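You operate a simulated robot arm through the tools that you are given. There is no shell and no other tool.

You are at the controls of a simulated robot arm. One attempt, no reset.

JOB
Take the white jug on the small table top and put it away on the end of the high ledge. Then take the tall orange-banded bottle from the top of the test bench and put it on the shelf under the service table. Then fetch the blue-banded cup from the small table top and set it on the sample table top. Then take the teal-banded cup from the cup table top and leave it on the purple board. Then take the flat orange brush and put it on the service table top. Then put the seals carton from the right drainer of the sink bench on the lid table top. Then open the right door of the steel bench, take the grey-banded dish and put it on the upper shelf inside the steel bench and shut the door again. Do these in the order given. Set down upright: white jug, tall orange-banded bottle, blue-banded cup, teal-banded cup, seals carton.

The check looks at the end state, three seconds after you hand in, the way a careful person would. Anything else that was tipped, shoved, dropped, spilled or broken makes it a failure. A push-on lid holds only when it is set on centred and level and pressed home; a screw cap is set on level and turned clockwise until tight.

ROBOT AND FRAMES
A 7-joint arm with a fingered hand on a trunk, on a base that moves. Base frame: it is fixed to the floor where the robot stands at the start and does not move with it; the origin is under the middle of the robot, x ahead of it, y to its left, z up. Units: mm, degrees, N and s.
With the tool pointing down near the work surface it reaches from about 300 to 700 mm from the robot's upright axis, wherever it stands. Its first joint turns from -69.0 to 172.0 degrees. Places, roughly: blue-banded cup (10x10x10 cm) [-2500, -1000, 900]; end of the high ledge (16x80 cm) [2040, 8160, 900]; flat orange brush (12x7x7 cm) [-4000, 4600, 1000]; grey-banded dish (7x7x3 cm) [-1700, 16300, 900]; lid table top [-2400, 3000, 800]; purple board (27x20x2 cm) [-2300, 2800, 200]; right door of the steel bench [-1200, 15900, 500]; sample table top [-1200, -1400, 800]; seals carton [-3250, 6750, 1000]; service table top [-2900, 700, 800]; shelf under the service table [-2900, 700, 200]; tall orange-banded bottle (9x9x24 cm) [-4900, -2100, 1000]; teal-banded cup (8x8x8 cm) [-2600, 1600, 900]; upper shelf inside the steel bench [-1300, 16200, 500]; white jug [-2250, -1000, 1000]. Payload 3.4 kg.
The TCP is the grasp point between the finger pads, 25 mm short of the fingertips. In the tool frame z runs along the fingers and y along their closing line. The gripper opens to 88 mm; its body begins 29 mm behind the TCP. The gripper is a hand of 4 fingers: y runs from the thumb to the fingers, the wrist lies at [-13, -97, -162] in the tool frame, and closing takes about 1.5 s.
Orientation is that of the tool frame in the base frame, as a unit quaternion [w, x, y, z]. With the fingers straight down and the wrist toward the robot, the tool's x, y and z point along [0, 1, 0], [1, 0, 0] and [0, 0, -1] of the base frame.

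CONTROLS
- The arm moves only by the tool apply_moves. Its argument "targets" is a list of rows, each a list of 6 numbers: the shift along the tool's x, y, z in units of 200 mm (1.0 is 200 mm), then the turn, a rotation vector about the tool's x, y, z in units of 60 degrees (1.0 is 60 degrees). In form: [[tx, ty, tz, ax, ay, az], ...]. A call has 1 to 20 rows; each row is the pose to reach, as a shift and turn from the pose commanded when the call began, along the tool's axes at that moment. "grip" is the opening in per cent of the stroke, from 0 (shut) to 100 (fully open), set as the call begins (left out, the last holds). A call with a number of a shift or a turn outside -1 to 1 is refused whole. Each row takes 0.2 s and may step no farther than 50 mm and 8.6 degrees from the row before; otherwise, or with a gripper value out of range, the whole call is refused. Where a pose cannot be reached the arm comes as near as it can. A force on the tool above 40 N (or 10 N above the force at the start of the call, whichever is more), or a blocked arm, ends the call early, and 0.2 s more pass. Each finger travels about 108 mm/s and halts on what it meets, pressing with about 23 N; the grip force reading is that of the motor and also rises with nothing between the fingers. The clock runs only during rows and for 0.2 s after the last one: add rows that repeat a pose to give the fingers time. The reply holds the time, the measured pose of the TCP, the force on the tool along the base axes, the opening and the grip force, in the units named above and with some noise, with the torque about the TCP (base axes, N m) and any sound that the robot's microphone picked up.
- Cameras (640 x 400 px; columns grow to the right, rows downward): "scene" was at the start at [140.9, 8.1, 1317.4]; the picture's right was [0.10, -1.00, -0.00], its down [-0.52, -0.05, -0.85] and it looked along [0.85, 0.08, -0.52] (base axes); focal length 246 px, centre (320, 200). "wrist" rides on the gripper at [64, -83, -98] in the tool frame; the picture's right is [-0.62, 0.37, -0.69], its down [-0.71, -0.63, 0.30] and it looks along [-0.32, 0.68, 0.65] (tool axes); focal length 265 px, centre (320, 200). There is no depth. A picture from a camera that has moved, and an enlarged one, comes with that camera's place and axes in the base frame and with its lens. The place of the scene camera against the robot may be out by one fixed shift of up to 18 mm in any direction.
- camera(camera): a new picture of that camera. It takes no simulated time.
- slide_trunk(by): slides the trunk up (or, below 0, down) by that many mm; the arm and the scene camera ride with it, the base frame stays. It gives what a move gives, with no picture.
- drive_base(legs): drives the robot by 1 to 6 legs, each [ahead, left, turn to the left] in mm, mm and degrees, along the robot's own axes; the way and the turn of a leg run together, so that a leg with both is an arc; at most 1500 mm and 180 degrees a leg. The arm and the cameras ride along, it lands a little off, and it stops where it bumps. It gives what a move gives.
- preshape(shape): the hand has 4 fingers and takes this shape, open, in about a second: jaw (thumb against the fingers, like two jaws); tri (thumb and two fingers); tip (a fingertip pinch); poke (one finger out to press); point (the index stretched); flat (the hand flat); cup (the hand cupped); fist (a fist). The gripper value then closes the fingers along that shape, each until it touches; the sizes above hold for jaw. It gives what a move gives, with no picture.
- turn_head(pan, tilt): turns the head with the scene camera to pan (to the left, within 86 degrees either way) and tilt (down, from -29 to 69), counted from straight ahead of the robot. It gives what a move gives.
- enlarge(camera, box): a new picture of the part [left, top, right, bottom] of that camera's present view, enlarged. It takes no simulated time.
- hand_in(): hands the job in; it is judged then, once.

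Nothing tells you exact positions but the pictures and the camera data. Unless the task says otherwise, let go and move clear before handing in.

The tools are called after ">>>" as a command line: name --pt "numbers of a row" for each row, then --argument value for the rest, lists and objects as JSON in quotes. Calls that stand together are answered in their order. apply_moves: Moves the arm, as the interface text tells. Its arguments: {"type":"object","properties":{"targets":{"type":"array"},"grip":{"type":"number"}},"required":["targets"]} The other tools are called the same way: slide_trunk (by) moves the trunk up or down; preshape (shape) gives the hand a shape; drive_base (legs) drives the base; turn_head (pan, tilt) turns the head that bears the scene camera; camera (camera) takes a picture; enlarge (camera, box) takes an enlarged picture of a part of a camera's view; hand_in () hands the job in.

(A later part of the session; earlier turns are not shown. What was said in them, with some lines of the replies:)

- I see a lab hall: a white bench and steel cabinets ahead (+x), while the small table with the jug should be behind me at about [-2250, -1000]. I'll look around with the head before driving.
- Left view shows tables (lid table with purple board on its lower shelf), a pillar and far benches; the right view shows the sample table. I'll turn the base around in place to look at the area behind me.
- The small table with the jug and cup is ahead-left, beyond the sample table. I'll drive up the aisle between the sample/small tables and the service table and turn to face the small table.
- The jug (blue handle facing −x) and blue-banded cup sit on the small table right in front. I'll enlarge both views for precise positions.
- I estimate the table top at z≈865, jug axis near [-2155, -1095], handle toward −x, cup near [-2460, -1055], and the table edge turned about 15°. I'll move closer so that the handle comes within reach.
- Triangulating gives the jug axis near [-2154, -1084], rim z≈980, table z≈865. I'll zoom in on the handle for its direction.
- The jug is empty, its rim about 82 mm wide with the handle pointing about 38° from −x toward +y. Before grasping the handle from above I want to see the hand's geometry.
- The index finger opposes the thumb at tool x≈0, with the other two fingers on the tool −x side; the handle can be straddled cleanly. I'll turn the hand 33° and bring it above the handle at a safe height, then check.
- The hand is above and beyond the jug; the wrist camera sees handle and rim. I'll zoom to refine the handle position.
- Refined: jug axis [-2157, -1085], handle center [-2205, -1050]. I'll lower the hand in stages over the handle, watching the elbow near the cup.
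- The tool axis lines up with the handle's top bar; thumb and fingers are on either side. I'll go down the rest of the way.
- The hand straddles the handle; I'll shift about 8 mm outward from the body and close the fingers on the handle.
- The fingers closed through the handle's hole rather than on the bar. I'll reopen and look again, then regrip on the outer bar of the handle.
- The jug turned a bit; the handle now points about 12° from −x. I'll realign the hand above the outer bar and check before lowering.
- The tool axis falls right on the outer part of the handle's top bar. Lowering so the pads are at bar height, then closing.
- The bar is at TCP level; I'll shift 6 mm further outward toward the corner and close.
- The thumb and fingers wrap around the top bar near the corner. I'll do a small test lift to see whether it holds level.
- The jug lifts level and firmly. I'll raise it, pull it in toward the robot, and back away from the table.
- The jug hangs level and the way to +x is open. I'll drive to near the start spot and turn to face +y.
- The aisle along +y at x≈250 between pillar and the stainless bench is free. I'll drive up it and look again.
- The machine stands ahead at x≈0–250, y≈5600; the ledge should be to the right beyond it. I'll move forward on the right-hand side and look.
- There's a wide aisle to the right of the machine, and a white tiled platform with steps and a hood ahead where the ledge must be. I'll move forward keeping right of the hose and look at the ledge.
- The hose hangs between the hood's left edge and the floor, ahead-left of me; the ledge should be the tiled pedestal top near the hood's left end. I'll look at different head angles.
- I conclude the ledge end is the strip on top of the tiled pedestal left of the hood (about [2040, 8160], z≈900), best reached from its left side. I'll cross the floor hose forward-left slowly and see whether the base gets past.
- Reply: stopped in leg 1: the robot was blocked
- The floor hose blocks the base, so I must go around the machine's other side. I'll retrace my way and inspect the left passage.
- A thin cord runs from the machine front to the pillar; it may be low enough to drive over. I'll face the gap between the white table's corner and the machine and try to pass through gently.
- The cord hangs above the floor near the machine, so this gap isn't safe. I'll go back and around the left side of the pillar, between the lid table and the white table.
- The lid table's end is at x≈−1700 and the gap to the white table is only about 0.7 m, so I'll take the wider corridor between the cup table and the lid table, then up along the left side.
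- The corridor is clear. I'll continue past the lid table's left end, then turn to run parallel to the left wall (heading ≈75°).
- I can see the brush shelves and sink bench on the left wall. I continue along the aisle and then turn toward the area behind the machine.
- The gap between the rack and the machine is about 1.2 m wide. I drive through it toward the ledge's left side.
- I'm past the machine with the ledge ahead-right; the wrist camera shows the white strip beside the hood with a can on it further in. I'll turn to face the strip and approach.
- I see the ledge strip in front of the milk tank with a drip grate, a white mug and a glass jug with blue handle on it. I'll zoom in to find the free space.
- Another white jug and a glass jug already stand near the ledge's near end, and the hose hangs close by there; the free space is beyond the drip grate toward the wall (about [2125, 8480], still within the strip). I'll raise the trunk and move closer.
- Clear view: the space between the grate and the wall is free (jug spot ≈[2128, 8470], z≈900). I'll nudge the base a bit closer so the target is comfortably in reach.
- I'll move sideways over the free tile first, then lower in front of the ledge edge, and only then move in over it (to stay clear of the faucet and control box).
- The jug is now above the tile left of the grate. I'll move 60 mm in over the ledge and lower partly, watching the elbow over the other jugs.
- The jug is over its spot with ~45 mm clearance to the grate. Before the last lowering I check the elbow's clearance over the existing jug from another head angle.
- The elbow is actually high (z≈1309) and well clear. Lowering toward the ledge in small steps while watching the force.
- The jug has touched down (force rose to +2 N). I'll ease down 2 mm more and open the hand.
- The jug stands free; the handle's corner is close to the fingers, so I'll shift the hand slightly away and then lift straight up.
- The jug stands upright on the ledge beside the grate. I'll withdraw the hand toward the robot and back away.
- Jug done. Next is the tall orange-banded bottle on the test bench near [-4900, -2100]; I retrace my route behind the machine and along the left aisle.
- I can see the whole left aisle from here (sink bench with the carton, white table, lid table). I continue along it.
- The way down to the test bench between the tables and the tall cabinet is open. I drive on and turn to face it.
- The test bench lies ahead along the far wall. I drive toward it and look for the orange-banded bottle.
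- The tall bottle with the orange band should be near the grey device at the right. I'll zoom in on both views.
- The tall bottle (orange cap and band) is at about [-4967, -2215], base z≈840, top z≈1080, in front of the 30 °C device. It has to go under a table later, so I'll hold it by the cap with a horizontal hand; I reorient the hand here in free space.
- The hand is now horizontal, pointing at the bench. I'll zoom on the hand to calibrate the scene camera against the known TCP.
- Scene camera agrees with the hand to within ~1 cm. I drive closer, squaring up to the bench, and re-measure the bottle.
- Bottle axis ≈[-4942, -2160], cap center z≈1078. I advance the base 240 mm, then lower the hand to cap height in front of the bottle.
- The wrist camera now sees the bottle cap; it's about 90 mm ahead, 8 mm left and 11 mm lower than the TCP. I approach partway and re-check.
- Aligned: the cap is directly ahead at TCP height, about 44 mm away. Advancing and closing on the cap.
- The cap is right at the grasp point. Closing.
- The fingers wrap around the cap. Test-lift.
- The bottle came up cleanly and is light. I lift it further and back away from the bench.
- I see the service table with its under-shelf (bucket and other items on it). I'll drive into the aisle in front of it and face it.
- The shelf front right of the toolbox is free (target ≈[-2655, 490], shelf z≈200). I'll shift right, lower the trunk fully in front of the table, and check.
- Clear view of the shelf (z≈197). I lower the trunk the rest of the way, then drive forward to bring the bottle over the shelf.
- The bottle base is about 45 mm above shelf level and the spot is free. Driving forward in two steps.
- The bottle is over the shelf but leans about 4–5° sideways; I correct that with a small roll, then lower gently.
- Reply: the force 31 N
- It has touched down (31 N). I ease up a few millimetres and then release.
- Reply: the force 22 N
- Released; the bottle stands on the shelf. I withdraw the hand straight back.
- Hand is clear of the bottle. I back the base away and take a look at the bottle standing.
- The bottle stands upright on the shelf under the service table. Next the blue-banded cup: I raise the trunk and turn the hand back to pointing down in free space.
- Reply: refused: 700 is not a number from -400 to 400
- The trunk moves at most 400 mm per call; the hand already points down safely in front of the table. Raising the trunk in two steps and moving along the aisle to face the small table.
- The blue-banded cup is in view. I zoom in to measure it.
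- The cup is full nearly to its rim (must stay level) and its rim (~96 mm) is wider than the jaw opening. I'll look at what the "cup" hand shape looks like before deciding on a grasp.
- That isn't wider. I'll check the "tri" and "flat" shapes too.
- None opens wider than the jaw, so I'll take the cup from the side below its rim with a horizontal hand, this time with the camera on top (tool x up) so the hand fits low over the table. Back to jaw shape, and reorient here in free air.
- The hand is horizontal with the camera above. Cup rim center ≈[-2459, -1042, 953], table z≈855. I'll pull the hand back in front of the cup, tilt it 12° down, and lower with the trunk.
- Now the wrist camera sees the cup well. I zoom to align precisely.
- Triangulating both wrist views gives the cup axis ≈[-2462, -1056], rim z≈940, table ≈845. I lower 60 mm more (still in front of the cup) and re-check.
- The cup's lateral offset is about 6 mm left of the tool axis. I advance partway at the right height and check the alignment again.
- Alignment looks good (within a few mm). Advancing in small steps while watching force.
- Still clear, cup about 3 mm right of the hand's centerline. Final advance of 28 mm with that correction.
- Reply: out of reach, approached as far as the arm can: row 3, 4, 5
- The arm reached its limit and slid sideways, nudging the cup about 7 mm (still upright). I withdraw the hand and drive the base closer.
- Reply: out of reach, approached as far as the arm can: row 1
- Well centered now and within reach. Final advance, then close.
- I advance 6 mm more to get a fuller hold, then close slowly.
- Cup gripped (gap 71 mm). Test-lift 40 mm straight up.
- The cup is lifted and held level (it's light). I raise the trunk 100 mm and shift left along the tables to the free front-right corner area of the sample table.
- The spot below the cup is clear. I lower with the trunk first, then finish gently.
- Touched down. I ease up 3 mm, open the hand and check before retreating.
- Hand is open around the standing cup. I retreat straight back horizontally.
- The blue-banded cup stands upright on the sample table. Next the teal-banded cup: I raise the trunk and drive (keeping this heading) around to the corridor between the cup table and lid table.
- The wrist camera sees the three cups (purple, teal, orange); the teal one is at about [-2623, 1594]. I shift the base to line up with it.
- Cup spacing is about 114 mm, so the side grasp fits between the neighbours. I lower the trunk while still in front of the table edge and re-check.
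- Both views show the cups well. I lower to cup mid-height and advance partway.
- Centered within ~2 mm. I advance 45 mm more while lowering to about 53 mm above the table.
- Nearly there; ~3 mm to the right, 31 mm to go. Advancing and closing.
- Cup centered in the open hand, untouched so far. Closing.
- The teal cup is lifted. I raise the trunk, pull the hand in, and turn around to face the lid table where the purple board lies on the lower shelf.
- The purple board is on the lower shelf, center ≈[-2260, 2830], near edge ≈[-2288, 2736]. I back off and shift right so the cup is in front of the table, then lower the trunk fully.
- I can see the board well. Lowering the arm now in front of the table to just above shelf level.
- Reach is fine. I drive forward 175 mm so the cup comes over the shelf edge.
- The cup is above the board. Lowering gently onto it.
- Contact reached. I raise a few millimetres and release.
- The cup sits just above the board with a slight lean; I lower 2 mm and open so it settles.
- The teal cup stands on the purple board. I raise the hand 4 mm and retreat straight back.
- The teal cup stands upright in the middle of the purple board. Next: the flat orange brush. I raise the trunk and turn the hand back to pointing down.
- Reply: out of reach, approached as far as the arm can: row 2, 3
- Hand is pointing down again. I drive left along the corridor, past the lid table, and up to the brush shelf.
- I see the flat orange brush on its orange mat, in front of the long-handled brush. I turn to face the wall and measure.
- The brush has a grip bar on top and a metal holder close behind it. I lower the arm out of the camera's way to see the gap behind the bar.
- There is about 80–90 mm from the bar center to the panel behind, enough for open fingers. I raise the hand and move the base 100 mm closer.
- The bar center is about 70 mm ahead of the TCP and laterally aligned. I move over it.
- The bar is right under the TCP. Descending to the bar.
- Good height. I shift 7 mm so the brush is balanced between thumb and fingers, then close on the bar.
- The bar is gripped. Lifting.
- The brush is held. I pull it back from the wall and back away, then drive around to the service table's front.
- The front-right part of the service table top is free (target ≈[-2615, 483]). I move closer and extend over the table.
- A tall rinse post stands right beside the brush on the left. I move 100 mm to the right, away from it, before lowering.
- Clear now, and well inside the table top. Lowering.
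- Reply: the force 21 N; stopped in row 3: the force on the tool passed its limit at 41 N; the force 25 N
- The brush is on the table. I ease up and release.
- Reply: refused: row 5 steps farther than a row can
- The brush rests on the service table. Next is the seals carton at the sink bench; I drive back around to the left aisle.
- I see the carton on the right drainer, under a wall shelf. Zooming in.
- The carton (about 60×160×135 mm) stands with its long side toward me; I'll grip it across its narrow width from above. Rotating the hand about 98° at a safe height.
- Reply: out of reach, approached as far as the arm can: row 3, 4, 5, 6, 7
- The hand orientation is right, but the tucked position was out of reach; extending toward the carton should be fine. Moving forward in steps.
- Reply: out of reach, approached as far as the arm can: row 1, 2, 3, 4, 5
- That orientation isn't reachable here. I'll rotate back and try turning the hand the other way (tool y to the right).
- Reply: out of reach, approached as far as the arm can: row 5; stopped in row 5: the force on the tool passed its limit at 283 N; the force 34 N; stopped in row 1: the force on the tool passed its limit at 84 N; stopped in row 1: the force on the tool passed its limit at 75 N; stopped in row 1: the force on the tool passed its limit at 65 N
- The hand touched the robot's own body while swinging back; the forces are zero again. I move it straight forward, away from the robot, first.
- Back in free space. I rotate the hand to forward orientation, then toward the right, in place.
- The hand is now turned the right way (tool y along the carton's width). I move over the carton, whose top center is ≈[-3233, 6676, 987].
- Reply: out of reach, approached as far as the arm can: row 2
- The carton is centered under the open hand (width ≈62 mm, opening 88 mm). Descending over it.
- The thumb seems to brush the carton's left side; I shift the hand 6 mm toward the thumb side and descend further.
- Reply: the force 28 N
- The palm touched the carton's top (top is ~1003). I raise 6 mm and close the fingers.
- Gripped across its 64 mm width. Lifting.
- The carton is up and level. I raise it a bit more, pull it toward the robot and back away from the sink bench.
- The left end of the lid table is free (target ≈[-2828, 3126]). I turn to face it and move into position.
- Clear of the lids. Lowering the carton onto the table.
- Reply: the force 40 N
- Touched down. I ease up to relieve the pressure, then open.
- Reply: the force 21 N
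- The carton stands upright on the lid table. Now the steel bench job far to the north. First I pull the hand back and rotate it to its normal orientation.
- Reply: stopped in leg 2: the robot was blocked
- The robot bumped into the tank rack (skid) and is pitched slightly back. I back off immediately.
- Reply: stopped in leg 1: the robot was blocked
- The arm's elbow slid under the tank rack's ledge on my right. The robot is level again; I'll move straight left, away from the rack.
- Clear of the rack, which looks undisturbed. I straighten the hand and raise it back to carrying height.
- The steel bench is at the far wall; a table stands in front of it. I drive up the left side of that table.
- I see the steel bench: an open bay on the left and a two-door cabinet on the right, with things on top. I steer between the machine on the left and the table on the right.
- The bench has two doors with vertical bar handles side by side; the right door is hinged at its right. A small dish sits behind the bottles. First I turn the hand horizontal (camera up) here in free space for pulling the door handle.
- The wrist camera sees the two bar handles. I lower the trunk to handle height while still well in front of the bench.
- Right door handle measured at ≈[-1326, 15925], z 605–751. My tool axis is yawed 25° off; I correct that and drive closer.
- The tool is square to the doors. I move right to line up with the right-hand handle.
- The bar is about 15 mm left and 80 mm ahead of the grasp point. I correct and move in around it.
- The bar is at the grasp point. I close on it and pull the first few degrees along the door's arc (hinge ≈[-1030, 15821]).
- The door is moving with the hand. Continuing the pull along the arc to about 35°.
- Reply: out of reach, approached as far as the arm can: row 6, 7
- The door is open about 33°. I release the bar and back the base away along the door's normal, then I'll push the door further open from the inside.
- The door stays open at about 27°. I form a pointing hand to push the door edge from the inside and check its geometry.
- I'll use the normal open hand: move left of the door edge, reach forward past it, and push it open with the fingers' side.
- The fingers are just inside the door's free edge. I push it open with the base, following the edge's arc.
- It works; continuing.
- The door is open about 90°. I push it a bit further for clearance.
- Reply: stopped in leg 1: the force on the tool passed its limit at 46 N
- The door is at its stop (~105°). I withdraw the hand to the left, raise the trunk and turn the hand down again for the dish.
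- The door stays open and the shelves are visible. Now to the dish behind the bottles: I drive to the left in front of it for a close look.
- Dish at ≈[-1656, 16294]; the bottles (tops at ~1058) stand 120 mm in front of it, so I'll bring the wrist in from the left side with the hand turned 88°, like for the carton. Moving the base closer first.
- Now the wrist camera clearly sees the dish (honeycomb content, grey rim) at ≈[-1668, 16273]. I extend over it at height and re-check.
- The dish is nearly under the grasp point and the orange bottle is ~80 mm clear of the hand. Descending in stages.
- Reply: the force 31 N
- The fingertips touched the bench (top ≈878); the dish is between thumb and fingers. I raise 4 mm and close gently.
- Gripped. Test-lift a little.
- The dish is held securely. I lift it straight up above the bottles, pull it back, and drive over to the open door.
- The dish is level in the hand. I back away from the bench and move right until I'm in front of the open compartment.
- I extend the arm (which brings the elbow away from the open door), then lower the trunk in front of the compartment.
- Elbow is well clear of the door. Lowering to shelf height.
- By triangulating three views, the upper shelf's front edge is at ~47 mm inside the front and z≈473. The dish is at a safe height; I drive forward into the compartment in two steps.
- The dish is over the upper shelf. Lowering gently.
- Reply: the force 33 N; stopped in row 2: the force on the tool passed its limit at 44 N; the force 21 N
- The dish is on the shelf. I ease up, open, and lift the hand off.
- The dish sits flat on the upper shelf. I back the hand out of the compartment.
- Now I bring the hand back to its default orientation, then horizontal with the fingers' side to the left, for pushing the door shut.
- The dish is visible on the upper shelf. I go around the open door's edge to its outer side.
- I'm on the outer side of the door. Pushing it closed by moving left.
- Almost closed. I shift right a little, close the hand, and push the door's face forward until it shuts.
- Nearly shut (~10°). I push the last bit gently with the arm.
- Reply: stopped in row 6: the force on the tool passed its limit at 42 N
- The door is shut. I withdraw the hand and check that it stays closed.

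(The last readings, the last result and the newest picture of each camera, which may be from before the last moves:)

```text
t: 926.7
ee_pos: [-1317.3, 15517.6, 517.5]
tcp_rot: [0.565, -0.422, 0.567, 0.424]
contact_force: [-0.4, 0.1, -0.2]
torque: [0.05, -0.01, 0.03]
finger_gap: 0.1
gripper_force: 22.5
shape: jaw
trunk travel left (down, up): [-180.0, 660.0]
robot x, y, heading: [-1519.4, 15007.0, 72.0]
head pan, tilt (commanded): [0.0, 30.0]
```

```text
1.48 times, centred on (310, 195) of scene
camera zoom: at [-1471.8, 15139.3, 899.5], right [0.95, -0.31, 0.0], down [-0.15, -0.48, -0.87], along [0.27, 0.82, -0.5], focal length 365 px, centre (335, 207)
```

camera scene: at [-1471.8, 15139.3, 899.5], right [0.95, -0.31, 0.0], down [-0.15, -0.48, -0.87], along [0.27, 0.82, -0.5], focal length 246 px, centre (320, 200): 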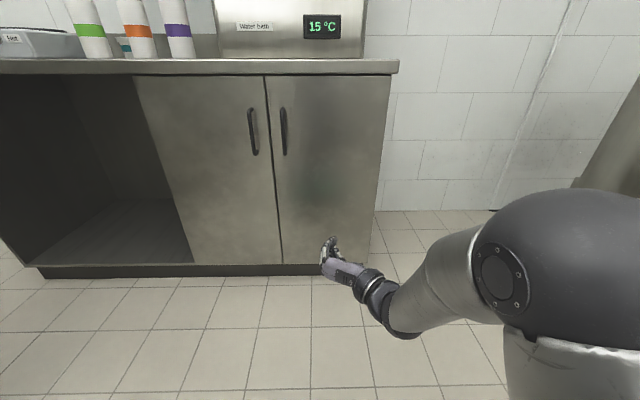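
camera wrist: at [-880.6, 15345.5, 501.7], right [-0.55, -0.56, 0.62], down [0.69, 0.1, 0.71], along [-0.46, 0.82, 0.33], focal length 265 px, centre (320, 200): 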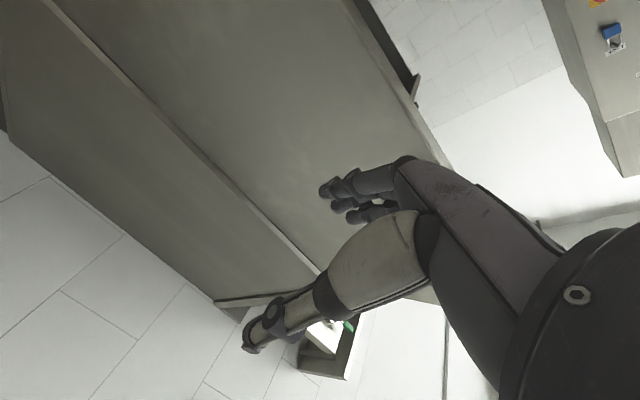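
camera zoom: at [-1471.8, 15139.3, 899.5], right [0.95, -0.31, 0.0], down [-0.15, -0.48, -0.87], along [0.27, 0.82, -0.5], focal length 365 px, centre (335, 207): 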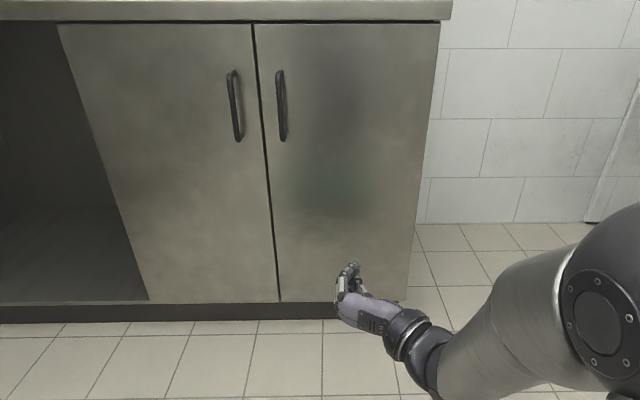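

The right door is flush with the left one, and the dish is inside on the upper shelf. I placed all seven items, in the order given:

- **White jug:** upright on the high ledge.
- **Tall orange-banded bottle:** upright on the shelf under the service table.
- **Blue-banded cup:** upright on the sample table.
- **Teal-banded cup:** upright on the purple board.
- **Flat orange brush:** on the service table.
- **Seals carton:** upright on the lid table.
- **Grey-banded dish:** on the upper shelf, with the door shut.

On the way to the steel bench the robot bumped the tank rack; from what I could see, nothing on it moved. The hand is empty and clear, so I'm handing in.

>>> hand_in

```text
The job is handed in.
```

I finished all seven tasks in the order you gave and handed the job in. I haven't seen the check's result.

| Item | Where it is now |
|---|---|
| White jug | Upright on the end of the high ledge, beside the drip grate |
| Tall orange-banded bottle | Upright on the shelf under the service table |
| Blue-banded cup | Upright on the sample table top |
| Teal-banded cup | Upright in the middle of the purple board |
| Flat orange brush | On the service table top |
| Seals carton | Upright on the lid table top |
| Grey-banded dish | On the upper shelf inside the steel bench, with the right door shut flush |

I saw each item in place when I moved away from it, but I did not go back for a final look. Three contacts could matter to the check:

- **Tank rack:** on the way to the steel bench, the robot ran into the rack and its elbow slid under the ledge. The robot tilted back briefly. I moved it clear, and the rack looked undisturbed in the pictures.
- **Floor hose:** the base was stopped once by the hose near the milk tank. I backed off and went around.
- **Blue-banded cup:** I nudged it about 7 mm while reaching for it, but it stayed upright.
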